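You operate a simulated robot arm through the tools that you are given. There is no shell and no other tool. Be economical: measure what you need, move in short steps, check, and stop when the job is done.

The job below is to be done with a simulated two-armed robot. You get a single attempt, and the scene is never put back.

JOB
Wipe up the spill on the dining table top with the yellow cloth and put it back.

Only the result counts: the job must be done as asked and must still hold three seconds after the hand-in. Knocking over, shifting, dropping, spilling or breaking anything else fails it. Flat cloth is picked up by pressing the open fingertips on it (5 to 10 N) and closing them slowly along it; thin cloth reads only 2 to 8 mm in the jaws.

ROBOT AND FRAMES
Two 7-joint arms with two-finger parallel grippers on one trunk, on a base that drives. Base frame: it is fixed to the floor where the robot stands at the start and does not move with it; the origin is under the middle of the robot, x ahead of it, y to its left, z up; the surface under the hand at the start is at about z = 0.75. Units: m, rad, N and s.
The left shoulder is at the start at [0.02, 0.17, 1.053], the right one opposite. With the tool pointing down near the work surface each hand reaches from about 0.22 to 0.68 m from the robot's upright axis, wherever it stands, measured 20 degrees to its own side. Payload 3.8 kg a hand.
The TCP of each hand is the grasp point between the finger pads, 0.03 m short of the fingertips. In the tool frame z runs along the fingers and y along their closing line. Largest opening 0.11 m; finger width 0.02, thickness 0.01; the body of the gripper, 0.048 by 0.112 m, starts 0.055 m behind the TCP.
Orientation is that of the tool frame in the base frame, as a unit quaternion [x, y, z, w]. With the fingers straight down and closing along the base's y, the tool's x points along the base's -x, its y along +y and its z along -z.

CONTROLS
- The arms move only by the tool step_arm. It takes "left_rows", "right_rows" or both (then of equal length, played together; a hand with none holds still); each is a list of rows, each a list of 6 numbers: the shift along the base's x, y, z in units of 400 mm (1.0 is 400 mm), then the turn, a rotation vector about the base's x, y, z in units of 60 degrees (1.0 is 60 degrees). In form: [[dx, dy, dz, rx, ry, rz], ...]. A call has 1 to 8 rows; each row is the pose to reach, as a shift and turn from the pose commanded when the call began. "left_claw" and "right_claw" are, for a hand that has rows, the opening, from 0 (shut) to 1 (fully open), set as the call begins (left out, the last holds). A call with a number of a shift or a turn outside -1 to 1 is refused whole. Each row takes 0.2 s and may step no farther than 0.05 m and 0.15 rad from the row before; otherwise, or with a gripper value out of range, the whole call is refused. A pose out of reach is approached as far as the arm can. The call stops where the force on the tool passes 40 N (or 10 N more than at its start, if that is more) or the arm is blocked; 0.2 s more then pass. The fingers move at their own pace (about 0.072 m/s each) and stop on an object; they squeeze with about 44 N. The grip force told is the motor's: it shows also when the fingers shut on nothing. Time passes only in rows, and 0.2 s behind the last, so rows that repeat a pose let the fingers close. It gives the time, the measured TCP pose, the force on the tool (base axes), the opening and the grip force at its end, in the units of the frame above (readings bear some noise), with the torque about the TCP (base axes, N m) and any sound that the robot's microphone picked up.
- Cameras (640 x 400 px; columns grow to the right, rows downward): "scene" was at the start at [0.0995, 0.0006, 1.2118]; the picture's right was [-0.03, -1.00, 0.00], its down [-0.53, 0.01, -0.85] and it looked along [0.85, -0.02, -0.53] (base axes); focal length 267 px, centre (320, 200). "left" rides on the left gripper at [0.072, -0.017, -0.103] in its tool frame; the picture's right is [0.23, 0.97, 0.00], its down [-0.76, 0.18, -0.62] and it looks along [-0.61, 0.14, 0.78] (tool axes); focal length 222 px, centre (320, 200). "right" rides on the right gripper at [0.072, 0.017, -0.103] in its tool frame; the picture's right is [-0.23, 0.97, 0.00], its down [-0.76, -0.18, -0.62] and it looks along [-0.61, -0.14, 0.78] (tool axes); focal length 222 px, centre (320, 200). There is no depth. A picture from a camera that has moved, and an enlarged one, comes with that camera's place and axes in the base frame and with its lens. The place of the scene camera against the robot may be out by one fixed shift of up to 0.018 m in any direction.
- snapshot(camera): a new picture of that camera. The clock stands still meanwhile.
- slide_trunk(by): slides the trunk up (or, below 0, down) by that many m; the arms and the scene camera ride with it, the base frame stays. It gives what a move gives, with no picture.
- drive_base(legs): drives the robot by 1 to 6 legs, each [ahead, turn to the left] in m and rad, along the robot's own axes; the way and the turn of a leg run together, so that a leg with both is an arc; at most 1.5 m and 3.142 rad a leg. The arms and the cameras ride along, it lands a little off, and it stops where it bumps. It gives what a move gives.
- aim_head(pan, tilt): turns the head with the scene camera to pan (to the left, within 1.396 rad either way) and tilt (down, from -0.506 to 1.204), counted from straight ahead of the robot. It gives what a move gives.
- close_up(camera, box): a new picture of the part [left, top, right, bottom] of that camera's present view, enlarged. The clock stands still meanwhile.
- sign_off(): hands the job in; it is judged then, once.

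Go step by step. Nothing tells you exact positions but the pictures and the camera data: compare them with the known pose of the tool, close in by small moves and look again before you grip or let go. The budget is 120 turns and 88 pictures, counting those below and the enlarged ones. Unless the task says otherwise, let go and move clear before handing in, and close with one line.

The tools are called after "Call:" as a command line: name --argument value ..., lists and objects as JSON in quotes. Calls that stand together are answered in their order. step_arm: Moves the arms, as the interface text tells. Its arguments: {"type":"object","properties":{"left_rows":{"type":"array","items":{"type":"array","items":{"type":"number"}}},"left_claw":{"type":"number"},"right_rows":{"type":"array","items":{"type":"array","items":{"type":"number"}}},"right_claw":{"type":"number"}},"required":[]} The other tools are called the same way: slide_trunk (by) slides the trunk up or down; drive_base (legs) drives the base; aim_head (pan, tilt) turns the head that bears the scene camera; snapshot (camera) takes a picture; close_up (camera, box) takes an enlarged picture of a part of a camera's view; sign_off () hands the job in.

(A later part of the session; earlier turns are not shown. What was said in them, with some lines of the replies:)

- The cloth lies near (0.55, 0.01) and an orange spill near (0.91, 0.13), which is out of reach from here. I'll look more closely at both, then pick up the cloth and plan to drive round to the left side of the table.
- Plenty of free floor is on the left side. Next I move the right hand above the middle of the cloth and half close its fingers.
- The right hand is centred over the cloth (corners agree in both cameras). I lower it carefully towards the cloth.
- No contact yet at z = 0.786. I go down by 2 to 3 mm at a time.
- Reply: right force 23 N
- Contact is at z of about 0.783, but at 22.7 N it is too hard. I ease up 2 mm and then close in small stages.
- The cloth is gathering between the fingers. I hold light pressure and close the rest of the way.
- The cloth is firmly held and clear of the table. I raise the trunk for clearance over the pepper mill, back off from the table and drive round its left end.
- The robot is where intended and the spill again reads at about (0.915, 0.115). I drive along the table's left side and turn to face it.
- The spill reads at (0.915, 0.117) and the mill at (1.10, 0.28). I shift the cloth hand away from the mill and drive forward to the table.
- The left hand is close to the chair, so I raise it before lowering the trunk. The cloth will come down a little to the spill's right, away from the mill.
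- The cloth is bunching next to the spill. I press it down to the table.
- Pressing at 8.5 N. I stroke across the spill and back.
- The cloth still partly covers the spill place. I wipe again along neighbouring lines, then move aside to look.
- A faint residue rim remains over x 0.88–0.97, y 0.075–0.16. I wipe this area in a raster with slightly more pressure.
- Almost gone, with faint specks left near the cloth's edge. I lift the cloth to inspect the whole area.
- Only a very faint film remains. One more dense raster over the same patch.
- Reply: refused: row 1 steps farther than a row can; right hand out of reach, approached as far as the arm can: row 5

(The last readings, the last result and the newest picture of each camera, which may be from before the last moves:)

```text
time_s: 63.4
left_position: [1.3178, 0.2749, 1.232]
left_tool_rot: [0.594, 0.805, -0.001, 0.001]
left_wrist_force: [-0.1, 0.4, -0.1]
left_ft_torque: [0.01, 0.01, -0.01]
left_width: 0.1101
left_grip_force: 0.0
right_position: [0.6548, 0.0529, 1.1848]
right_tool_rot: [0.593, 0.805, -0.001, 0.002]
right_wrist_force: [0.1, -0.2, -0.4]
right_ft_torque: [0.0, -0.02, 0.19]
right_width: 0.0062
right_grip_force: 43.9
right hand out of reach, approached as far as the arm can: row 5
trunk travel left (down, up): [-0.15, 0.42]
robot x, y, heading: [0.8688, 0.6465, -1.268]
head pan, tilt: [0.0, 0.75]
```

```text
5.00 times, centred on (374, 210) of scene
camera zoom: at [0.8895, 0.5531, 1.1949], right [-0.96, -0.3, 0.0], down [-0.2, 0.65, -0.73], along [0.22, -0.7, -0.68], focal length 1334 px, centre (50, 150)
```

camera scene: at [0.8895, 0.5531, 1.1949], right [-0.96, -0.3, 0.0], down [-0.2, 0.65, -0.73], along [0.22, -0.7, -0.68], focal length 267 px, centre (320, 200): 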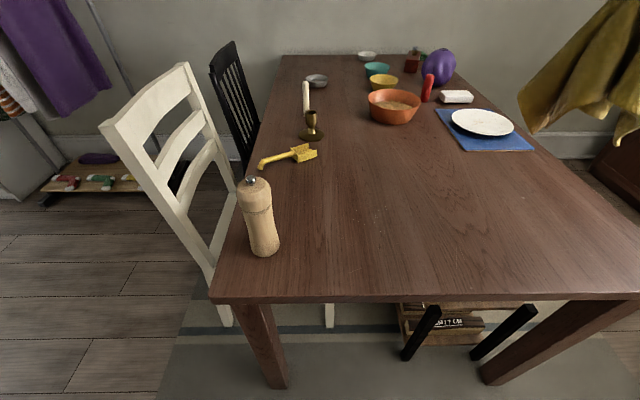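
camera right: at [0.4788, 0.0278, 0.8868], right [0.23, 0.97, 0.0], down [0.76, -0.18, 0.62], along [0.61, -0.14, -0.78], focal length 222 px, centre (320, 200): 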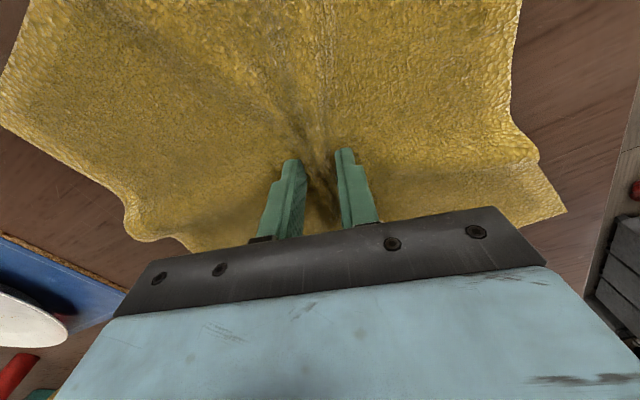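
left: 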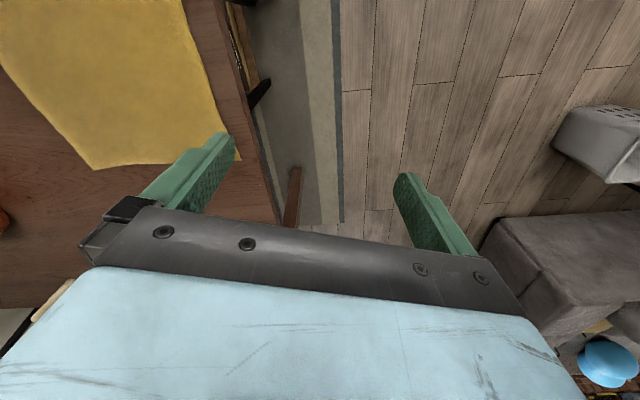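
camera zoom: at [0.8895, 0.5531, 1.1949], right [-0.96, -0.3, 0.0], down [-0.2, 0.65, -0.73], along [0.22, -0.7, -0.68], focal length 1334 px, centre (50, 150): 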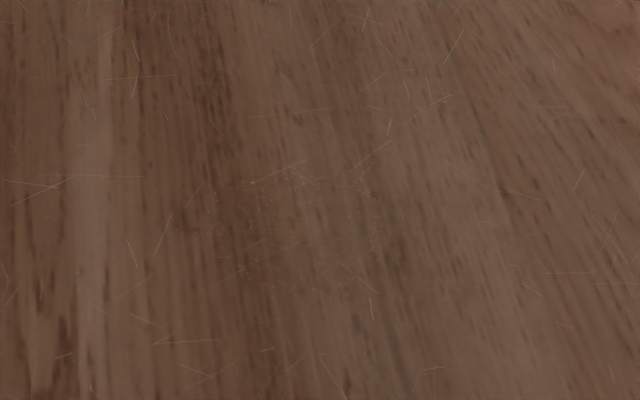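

One row was over the step limit, so that raster ran harmlessly in the air. The film is barely visible, but I bring the cloth back down to repeat the pass properly.

Call:
step_arm --right_rows '[[0.07, 0.02, -0.08, 0, 0, 0], [0.14, 0.04, -0.16, 0, 0, 0], [0.21, 0.06, -0.24, 0, 0, 0], [0.28, 0.08, -0.32, 0, 0, 0], [0.35, 0.1, -0.4, 0, 0, 0], [0.39, 0.12, -0.5, 0, 0, 0], [0.39, 0.12, -0.5, 0, 0, 0]]'

```text
time_s: 65.0
left_position: [1.3166, 0.2741, 1.2321]
left_tool_rot: [0.594, 0.805, -0.001, 0.0]
left_wrist_force: [0.5, -0.7, -0.6]
left_ft_torque: [-0.01, 0.02, 0.02]
left_width: 0.1099
left_grip_force: 0.0
right_position: [0.8117, 0.1016, 0.9818]
right_tool_rot: [0.594, 0.805, -0.001, 0.001]
right_wrist_force: [0.5, -0.4, -0.1]
right_ft_torque: [-0.03, -0.02, 0.16]
right_width: 0.0061
right_grip_force: 44.1
trunk travel left (down, up): [-0.15, 0.42]
robot x, y, heading: [0.8675, 0.6475, -1.269]
head pan, tilt: [0.0, 0.75]
```

Now lowering to the table.

Call:
step_arm --right_rows '[[0, 0, -0.1, 0, 0, 0], [0, 0, -0.2, 0, 0, 0], [0, 0, -0.3, 0, 0, 0], [0, 0, -0.4, 0, 0, 0], [0, 0, -0.46, 0, 0, 0], [0, 0, -0.475, 0, 0, 0], [0, 0, -0.485, 0, 0, 0]]'

```text
time_s: 66.5
left_position: [1.3174, 0.2758, 1.2339]
left_tool_rot: [0.593, 0.805, -0.001, 0.001]
left_wrist_force: [0.4, 0.2, -0.2]
left_ft_torque: [0.0, -0.03, -0.02]
left_width: 0.1101
left_grip_force: 0.0
right_position: [0.8126, 0.0993, 0.7921]
right_tool_rot: [0.593, 0.805, -0.001, 0.003]
right_wrist_force: [0.9, 1.3, 24.2]
right_ft_torque: [0.17, -0.23, 0.13]
right_width: 0.0061
right_grip_force: 44.2
trunk travel left (down, up): [-0.15, 0.42]
robot x, y, heading: [0.8664, 0.6475, -1.269]
head pan, tilt: [0.0, 0.75]
```

Call:
step_arm --right_rows '[[0.07, 0.08, 0.003, 0, 0, 0], [0.13, 0.15, 0.003, 0, 0, 0], [0.19, 0.15, 0.003, 0, 0, 0], [0.26, 0.15, 0.003, 0, 0, 0], [0.33, 0.15, 0.003, 0, 0, 0], [0.39, 0.15, 0.003, 0, 0, 0], [0.41, 0.1, 0.003, 0, 0, 0], [0.34, 0.1, 0.003, 0, 0, 0]]'

Call:
step_arm --right_rows '[[-0.07, 0, 0, 0, 0, 0], [-0.14, 0, 0, 0, 0, 0], [-0.21, 0, 0, 0, 0, 0], [-0.21, -0.06, 0, 0, 0, 0], [-0.14, -0.06, 0, 0, 0, 0], [-0.07, -0.06, 0, 0, 0, 0], [0, -0.06, 0, 0, 0, 0], [0.07, -0.06, 0, 0, 0, 0]]'

Call:
step_arm --right_rows '[[0, -0.06, 0, 0, 0, 0], [-0.07, -0.06, 0, 0, 0, 0], [-0.14, -0.06, 0, 0, 0, 0], [-0.21, -0.06, 0, 0, 0, 0], [-0.28, -0.06, 0, 0, 0, 0], [-0.28, -0.12, 0, 0, 0, 0], [-0.2, -0.12, 0, 0, 0, 0], [-0.12, -0.12, 0, 0, 0, 0]]'

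Call:
step_arm --right_rows '[[0.06, 0, 0, 0, 0, 0], [0.12, 0, 0, 0, 0, 0], [0.06, 0.06, 0, 0, 0, 0], [-0.03, 0.1, 0, 0, 0, 0], [-0.11, 0.1, 0, 0, 0, 0], [-0.2, 0.08, 0, 0, 0, 0], [-0.3, 0.05, 0, 0, 0, 0], [-0.4, 0, 0, 0, 0, 0]]'

Call:
step_arm --right_rows '[[-0.05, 0, 0.1, 0, 0, 0], [-0.05, 0, 0.2, 0, 0, 0], [-0.05, 0, 0.3, 0, 0, 0], [-0.05, 0, 0.4, 0, 0, 0], [-0.05, 0, 0.5, 0, 0, 0], [-0.05, 0, 0.6, 0, 0, 0]]'

Call:
snapshot --camera "scene"

Call:
close_up --camera "scene" --box '[310, 170, 438, 250]'

```text
time_s: 68.3
left_position: [1.3155, 0.2749, 1.233]
left_tool_rot: [0.594, 0.805, -0.001, 0.001]
left_wrist_force: [0.7, -0.1, 0.0]
left_ft_torque: [-0.01, 0.01, 0.02]
left_width: 0.1099
left_grip_force: 0.0
right_position: [0.9486, 0.1398, 0.7903]
right_tool_rot: [0.594, 0.805, -0.001, 0.002]
right_wrist_force: [4.6, -2.3, 14.3]
right_ft_torque: [0.0, -0.27, 0.1]
right_width: 0.0063
right_grip_force: 43.5
trunk travel left (down, up): [-0.15, 0.42]
robot x, y, heading: [0.8703, 0.6491, -1.267]
head pan, tilt: [0.0, 0.75]
```

```text
time_s: 70.2
left_position: [1.3172, 0.2751, 1.232]
left_tool_rot: [0.593, 0.805, 0.0, 0.001]
left_wrist_force: [-0.1, -0.2, 0.4]
left_ft_torque: [0.03, -0.01, 0.0]
left_width: 0.1098
left_grip_force: 0.1
right_position: [0.9773, 0.1159, 0.7898]
right_tool_rot: [0.594, 0.805, 0.0, 0.001]
right_wrist_force: [-3.3, 0.2, 13.0]
right_ft_torque: [0.07, 0.02, 0.17]
right_width: 0.006
right_grip_force: 44.4
trunk travel left (down, up): [-0.15, 0.42]
robot x, y, heading: [0.8682, 0.6479, -1.268]
head pan, tilt: [0.0, 0.75]
```

```text
time_s: 72.0
left_position: [1.3162, 0.2746, 1.2326]
left_tool_rot: [0.593, 0.805, 0.0, 0.001]
left_wrist_force: [-0.1, 0.2, -0.4]
left_ft_torque: [0.01, 0.01, 0.01]
left_width: 0.1101
left_grip_force: 0.0
right_position: [0.9279, 0.0678, 0.7917]
right_tool_rot: [0.593, 0.805, -0.001, 0.0]
right_wrist_force: [-1.3, -0.3, 7.4]
right_ft_torque: [0.04, 0.01, 0.18]
right_width: 0.006
right_grip_force: 44.1
trunk travel left (down, up): [-0.15, 0.42]
robot x, y, heading: [0.8676, 0.6506, -1.267]
head pan, tilt: [0.0, 0.75]
```

```text
time_s: 73.8
left_position: [1.317, 0.2744, 1.2326]
left_tool_rot: [0.594, 0.805, 0.0, 0.001]
left_wrist_force: [0.3, 0.2, -0.4]
left_ft_torque: [-0.03, 0.0, 0.02]
left_width: 0.1101
left_grip_force: 0.0
right_position: [0.7679, 0.0677, 0.7914]
right_tool_rot: [0.592, 0.806, -0.001, 0.001]
right_wrist_force: [1.5, 1.3, 10.4]
right_ft_torque: [0.11, -0.16, 0.1]
right_width: 0.0063
right_grip_force: 44.4
trunk travel left (down, up): [-0.15, 0.42]
robot x, y, heading: [0.8648, 0.6453, -1.272]
head pan, tilt: [0.0, 0.75]
```

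```text
time_s: 75.2
left_position: [1.3179, 0.2752, 1.2324]
left_tool_rot: [0.593, 0.805, -0.001, 0.0]
left_wrist_force: [0.3, -0.3, -1.2]
left_ft_torque: [0.05, 0.01, 0.0]
left_width: 0.11
left_grip_force: 0.0
right_position: [0.7483, 0.0675, 1.0301]
right_tool_rot: [0.593, 0.805, 0.001, 0.0]
right_wrist_force: [-0.5, 0.3, 0.0]
right_ft_torque: [0.0, -0.04, 0.14]
right_width: 0.0061
right_grip_force: 44.1
trunk travel left (down, up): [-0.15, 0.42]
robot x, y, heading: [0.8681, 0.6504, -1.274]
head pan, tilt: [0.0, 0.75]
```

```text
65 pictures are left
camera scene: at [0.8895, 0.5527, 1.1949], right [-0.96, -0.3, 0.0], down [-0.2, 0.65, -0.73], along [0.22, -0.7, -0.68], focal length 267 px, centre (320, 200)
```

scene: 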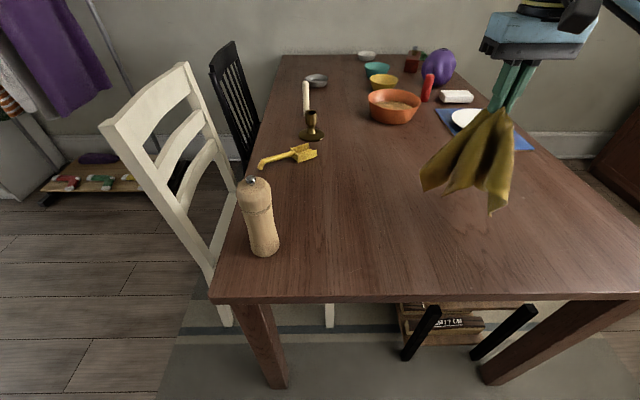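

```text
5.00 times, centred on (374, 210) of scene
camera zoom: at [0.8895, 0.5527, 1.1949], right [-0.96, -0.3, 0.0], down [-0.2, 0.65, -0.73], along [0.22, -0.7, -0.68], focal length 1334 px, centre (50, 150)
```

zoom: 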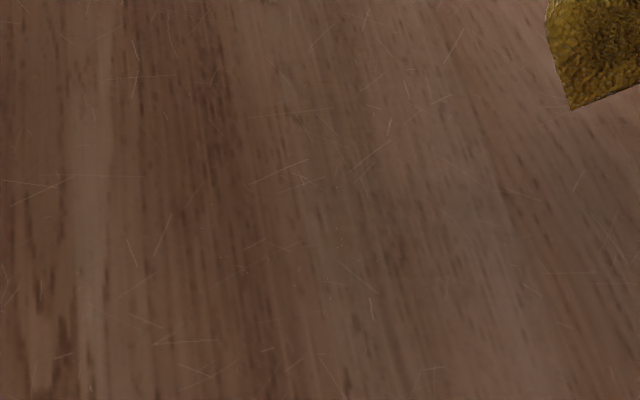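

The table is clean. Now I raise the trunk and drive sideways along the table to where the cloth's home spot (0.555, 0.01) is in reach.

Call:
slide_trunk --by 0.2

Call:
drive_base --legs '[[-0.25, 0], [0, -1.525], [0.368, 0], [0, 1.525]]'

Call:
snapshot --camera "scene"

```text
time_s: 77.3
left_position: [1.3168, 0.2744, 1.4326]
left_tool_rot: [0.593, 0.805, 0.0, 0.0]
left_wrist_force: [-0.2, 0.3, -0.6]
left_ft_torque: [-0.01, 0.02, -0.01]
left_width: 0.1098
left_grip_force: 0.0
right_position: [0.7475, 0.067, 1.2301]
right_tool_rot: [0.593, 0.805, 0.001, 0.001]
right_wrist_force: [0.8, 0.0, 0.2]
right_ft_torque: [0.01, 0.02, 0.13]
right_width: 0.0063
right_grip_force: 43.6
trunk travel left (down, up): [-0.35, 0.22]
robot x, y, heading: [0.8712, 0.6483, -1.272]
head pan, tilt: [0.0, 0.75]
```

```text
time_s: 88.5
left_position: [0.9076, 0.3916, 1.4322]
left_tool_rot: [0.585, 0.811, 0.0, 0.001]
left_wrist_force: [-0.1, -1.0, 0.0]
left_ft_torque: [-0.02, 0.0, 0.0]
left_width: 0.11
left_grip_force: 0.0
right_position: [0.3423, 0.1715, 1.2293]
right_tool_rot: [0.584, 0.812, 0.001, 0.0]
right_wrist_force: [-0.4, 0.1, -1.0]
right_ft_torque: [0.0, 0.01, -0.21]
right_width: 0.0062
right_grip_force: 43.7
trunk travel left (down, up): [-0.35, 0.22]
robot x, y, heading: [0.4529, 0.7597, -1.249]
head pan, tilt: [0.0, 0.75]
```

```text
63 pictures are left
camera scene: at [0.474, 0.6607, 1.3948], right [-0.95, -0.32, 0.0], down [-0.22, 0.65, -0.73], along [0.23, -0.69, -0.68], focal length 267 px, centre (320, 200)
```

scene: 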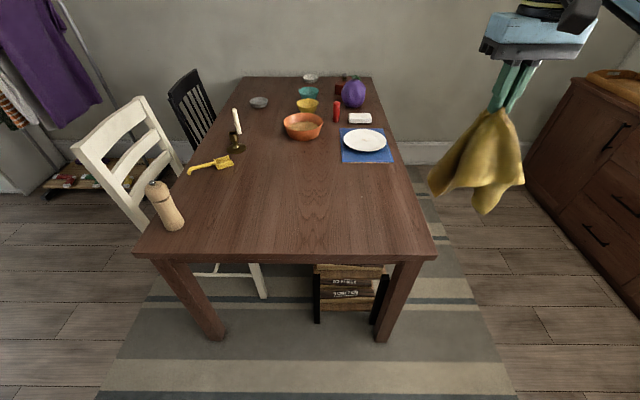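

I drive up to the table and swing the cloth over its original place, turning the hand a little so the cloth's sides line up.

Call:
drive_base --legs '[[0.25, 0]]'

Call:
step_arm --right_rows '[[0.08, 0.05, 0, 0, 0, -0.08], [0.16, 0.1, 0, 0, 0, -0.16], [0.24, 0.14, 0, 0, 0, -0.24], [0.32, 0.18, 0, 0, 0, -0.3]]'

Call:
snapshot --camera "scene"

```text
time_s: 90.3
left_position: [0.9882, 0.1549, 1.4324]
left_tool_rot: [0.584, 0.812, 0.0, 0.0]
left_wrist_force: [-0.3, 0.5, -0.6]
left_ft_torque: [0.02, 0.01, 0.02]
left_width: 0.1099
left_grip_force: 0.0
right_position: [0.4228, -0.0666, 1.2287]
right_tool_rot: [0.584, 0.811, 0.0, 0.0]
right_wrist_force: [0.5, 0.2, 0.2]
right_ft_torque: [0.04, 0.01, -0.19]
right_width: 0.0062
right_grip_force: 43.9
trunk travel left (down, up): [-0.35, 0.22]
robot x, y, heading: [0.5311, 0.5185, -1.244]
head pan, tilt: [0.0, 0.75]
```

```text
time_s: 91.3
left_position: [0.9887, 0.154, 1.4324]
left_tool_rot: [0.585, 0.811, 0.0, 0.001]
left_wrist_force: [-0.5, 0.1, 0.1]
left_ft_torque: [0.02, -0.01, 0.0]
left_width: 0.11
left_grip_force: 0.1
right_position: [0.5525, 0.0052, 1.2291]
right_tool_rot: [0.704, 0.71, -0.002, -0.001]
right_wrist_force: [0.1, 0.2, -0.2]
right_ft_torque: [-0.02, 0.01, 0.18]
right_width: 0.0061
right_grip_force: 43.7
trunk travel left (down, up): [-0.35, 0.22]
robot x, y, heading: [0.5332, 0.5205, -1.246]
head pan, tilt: [0.0, 0.75]
```

```text
62 pictures are left
camera scene: at [0.5545, 0.4227, 1.3948], right [-0.95, -0.32, 0.0], down [-0.22, 0.65, -0.73], along [0.23, -0.69, -0.68], focal length 267 px, centre (320, 200)
```

scene: 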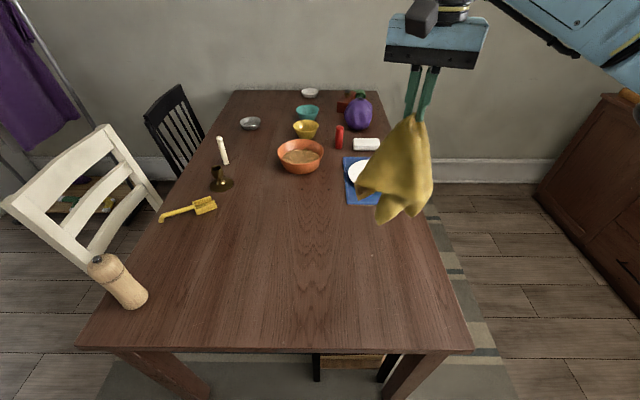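

The cloth hangs over its home spot. I lower the trunk, then the hand.

Call:
slide_trunk --by -0.2

Call:
step_arm --right_rows '[[0, 0, -0.1, 0, 0, 0], [0, 0, -0.2, 0, 0, 0], [0, 0, -0.3, 0, 0, 0], [0, 0, -0.4, 0, 0, 0], [0, 0, -0.5, 0, 0, 0], [0, 0, -0.55, 0, 0, 0]]'

Call:
snapshot --camera "scene"

```text
time_s: 93.5
left_position: [0.9877, 0.1538, 1.2331]
left_tool_rot: [0.585, 0.811, 0.0, 0.001]
left_wrist_force: [0.2, 0.1, 0.4]
left_ft_torque: [0.01, 0.04, -0.01]
left_width: 0.1101
left_grip_force: 0.1
right_position: [0.5505, 0.0058, 1.0309]
right_tool_rot: [0.704, 0.711, 0.0, -0.001]
right_wrist_force: [0.7, 0.6, -1.1]
right_ft_torque: [-0.03, -0.02, 0.21]
right_width: 0.0063
right_grip_force: 44.0
trunk travel left (down, up): [-0.15, 0.42]
robot x, y, heading: [0.5343, 0.5189, -1.249]
head pan, tilt: [0.0, 0.75]
```

```text
time_s: 94.9
left_position: [0.9857, 0.1541, 1.2338]
left_tool_rot: [0.584, 0.812, 0.0, 0.0]
left_wrist_force: [-1.3, 0.7, -0.5]
left_ft_torque: [0.0, 0.0, -0.03]
left_width: 0.1098
left_grip_force: 0.0
right_position: [0.5512, 0.0055, 0.8091]
right_tool_rot: [0.704, 0.71, 0.0, 0.0]
right_wrist_force: [0.2, -0.1, 2.6]
right_ft_torque: [-0.02, 0.01, 0.16]
right_width: 0.0061
right_grip_force: 44.0
trunk travel left (down, up): [-0.15, 0.42]
robot x, y, heading: [0.5308, 0.5199, -1.247]
head pan, tilt: [0.0, 0.75]
```

```text
61 pictures are left
camera scene: at [0.5534, 0.4228, 1.1949], right [-0.95, -0.32, 0.0], down [-0.22, 0.65, -0.73], along [0.23, -0.69, -0.68], focal length 267 px, centre (320, 200)
```

scene: 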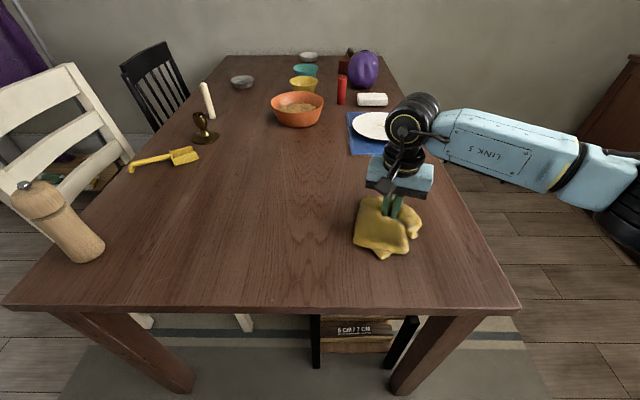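

The cloth is bunched on its spot. I lower a touch more and open the fingers in stages, then rise.

Call:
step_arm --right_rows '[[0, 0, -0.015, 0, 0, 0], [0, 0, -0.025, 0, 0, 0]]'

Call:
step_arm --right_rows '[[0, 0, 0, 0, 0, 0], [0, 0, 0, 0, 0, 0], [0, 0, 0, 0, 0, 0]]' --right_claw 0.4

Call:
step_arm --right_rows '[[0, 0, 0.05, 0, 0, 0], [0, 0, 0.1, 0, 0, 0], [0, 0, 0.2, 0, 0, 0], [0, 0, 0.3, 0, 0, 0], [0, 0, 0.4, 0, 0, 0], [0, 0, 0.5, 0, 0, 0]]'

Call:
snapshot --camera "scene"

Call:
snapshot --camera "right"

```text
time_s: 95.5
left_position: [0.9874, 0.154, 1.2325]
left_tool_rot: [0.585, 0.811, -0.001, 0.001]
left_wrist_force: [0.4, 0.1, -0.5]
left_ft_torque: [-0.01, 0.0, 0.01]
left_width: 0.1099
left_grip_force: 0.1
right_position: [0.5511, 0.0055, 0.8001]
right_tool_rot: [0.704, 0.71, -0.001, 0.002]
right_wrist_force: [0.1, 0.5, 6.7]
right_ft_torque: [-0.1, -0.09, 0.16]
right_width: 0.0063
right_grip_force: 43.9
trunk travel left (down, up): [-0.15, 0.42]
robot x, y, heading: [0.5296, 0.5145, -1.248]
head pan, tilt: [0.0, 0.75]
```

```text
time_s: 96.3
left_position: [0.9869, 0.1538, 1.2328]
left_tool_rot: [0.585, 0.811, -0.001, 0.001]
left_wrist_force: [0.0, 0.1, -0.2]
left_ft_torque: [0.01, -0.01, 0.02]
left_width: 0.1102
left_grip_force: 0.1
right_position: [0.5501, 0.0054, 0.7998]
right_tool_rot: [0.705, 0.71, 0.0, 0.0]
right_wrist_force: [-2.2, -0.9, 4.9]
right_ft_torque: [-0.03, 0.0, 0.01]
right_width: 0.0421
right_grip_force: 0.0
trunk travel left (down, up): [-0.15, 0.42]
robot x, y, heading: [0.5342, 0.5132, -1.247]
head pan, tilt: [0.0, 0.75]
```

```text
time_s: 97.7
left_position: [0.9876, 0.154, 1.2334]
left_tool_rot: [0.584, 0.812, -0.001, 0.001]
left_wrist_force: [0.6, 1.1, 0.2]
left_ft_torque: [-0.05, -0.05, 0.01]
left_width: 0.1099
left_grip_force: 0.0
right_position: [0.5504, 0.0044, 1.0002]
right_tool_rot: [0.703, 0.711, 0.0, 0.0]
right_wrist_force: [-0.8, -0.2, 0.0]
right_ft_torque: [0.01, 0.02, 0.03]
right_width: 0.0441
right_grip_force: 0.1
trunk travel left (down, up): [-0.15, 0.42]
robot x, y, heading: [0.5343, 0.519, -1.252]
head pan, tilt: [0.0, 0.75]
```

```text
60 pictures are left
camera scene: at [0.5535, 0.4229, 1.1949], right [-0.95, -0.32, 0.0], down [-0.22, 0.65, -0.73], along [0.23, -0.69, -0.68], focal length 267 px, centre (320, 200)
```

scene: 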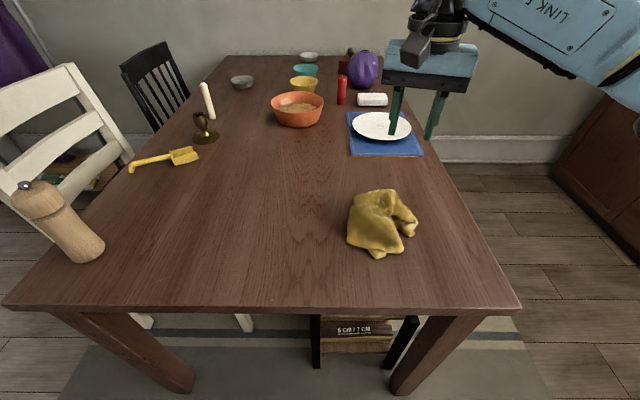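

```text
59 pictures are left
camera right: at [0.5686, 0.0791, 1.1039], right [0.98, -0.22, 0.0], down [-0.17, -0.76, 0.62], along [-0.14, -0.61, -0.78], focal length 222 px, centre (320, 200)
```

right: 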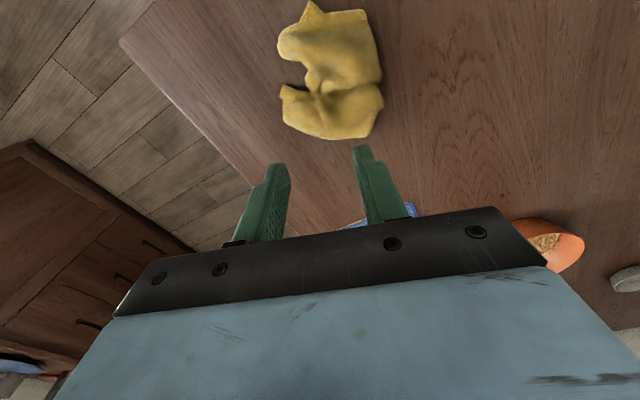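

The cloth rests on its original spot (centre about (0.55, 0.015)), the table is clean, and nothing else has moved. Both hands are clear, so I hand in.

Call:
sign_off

```text
The job is handed in.
```

I wiped up the spill and put the yellow cloth back where it was, though it lies bunched rather than spread flat.
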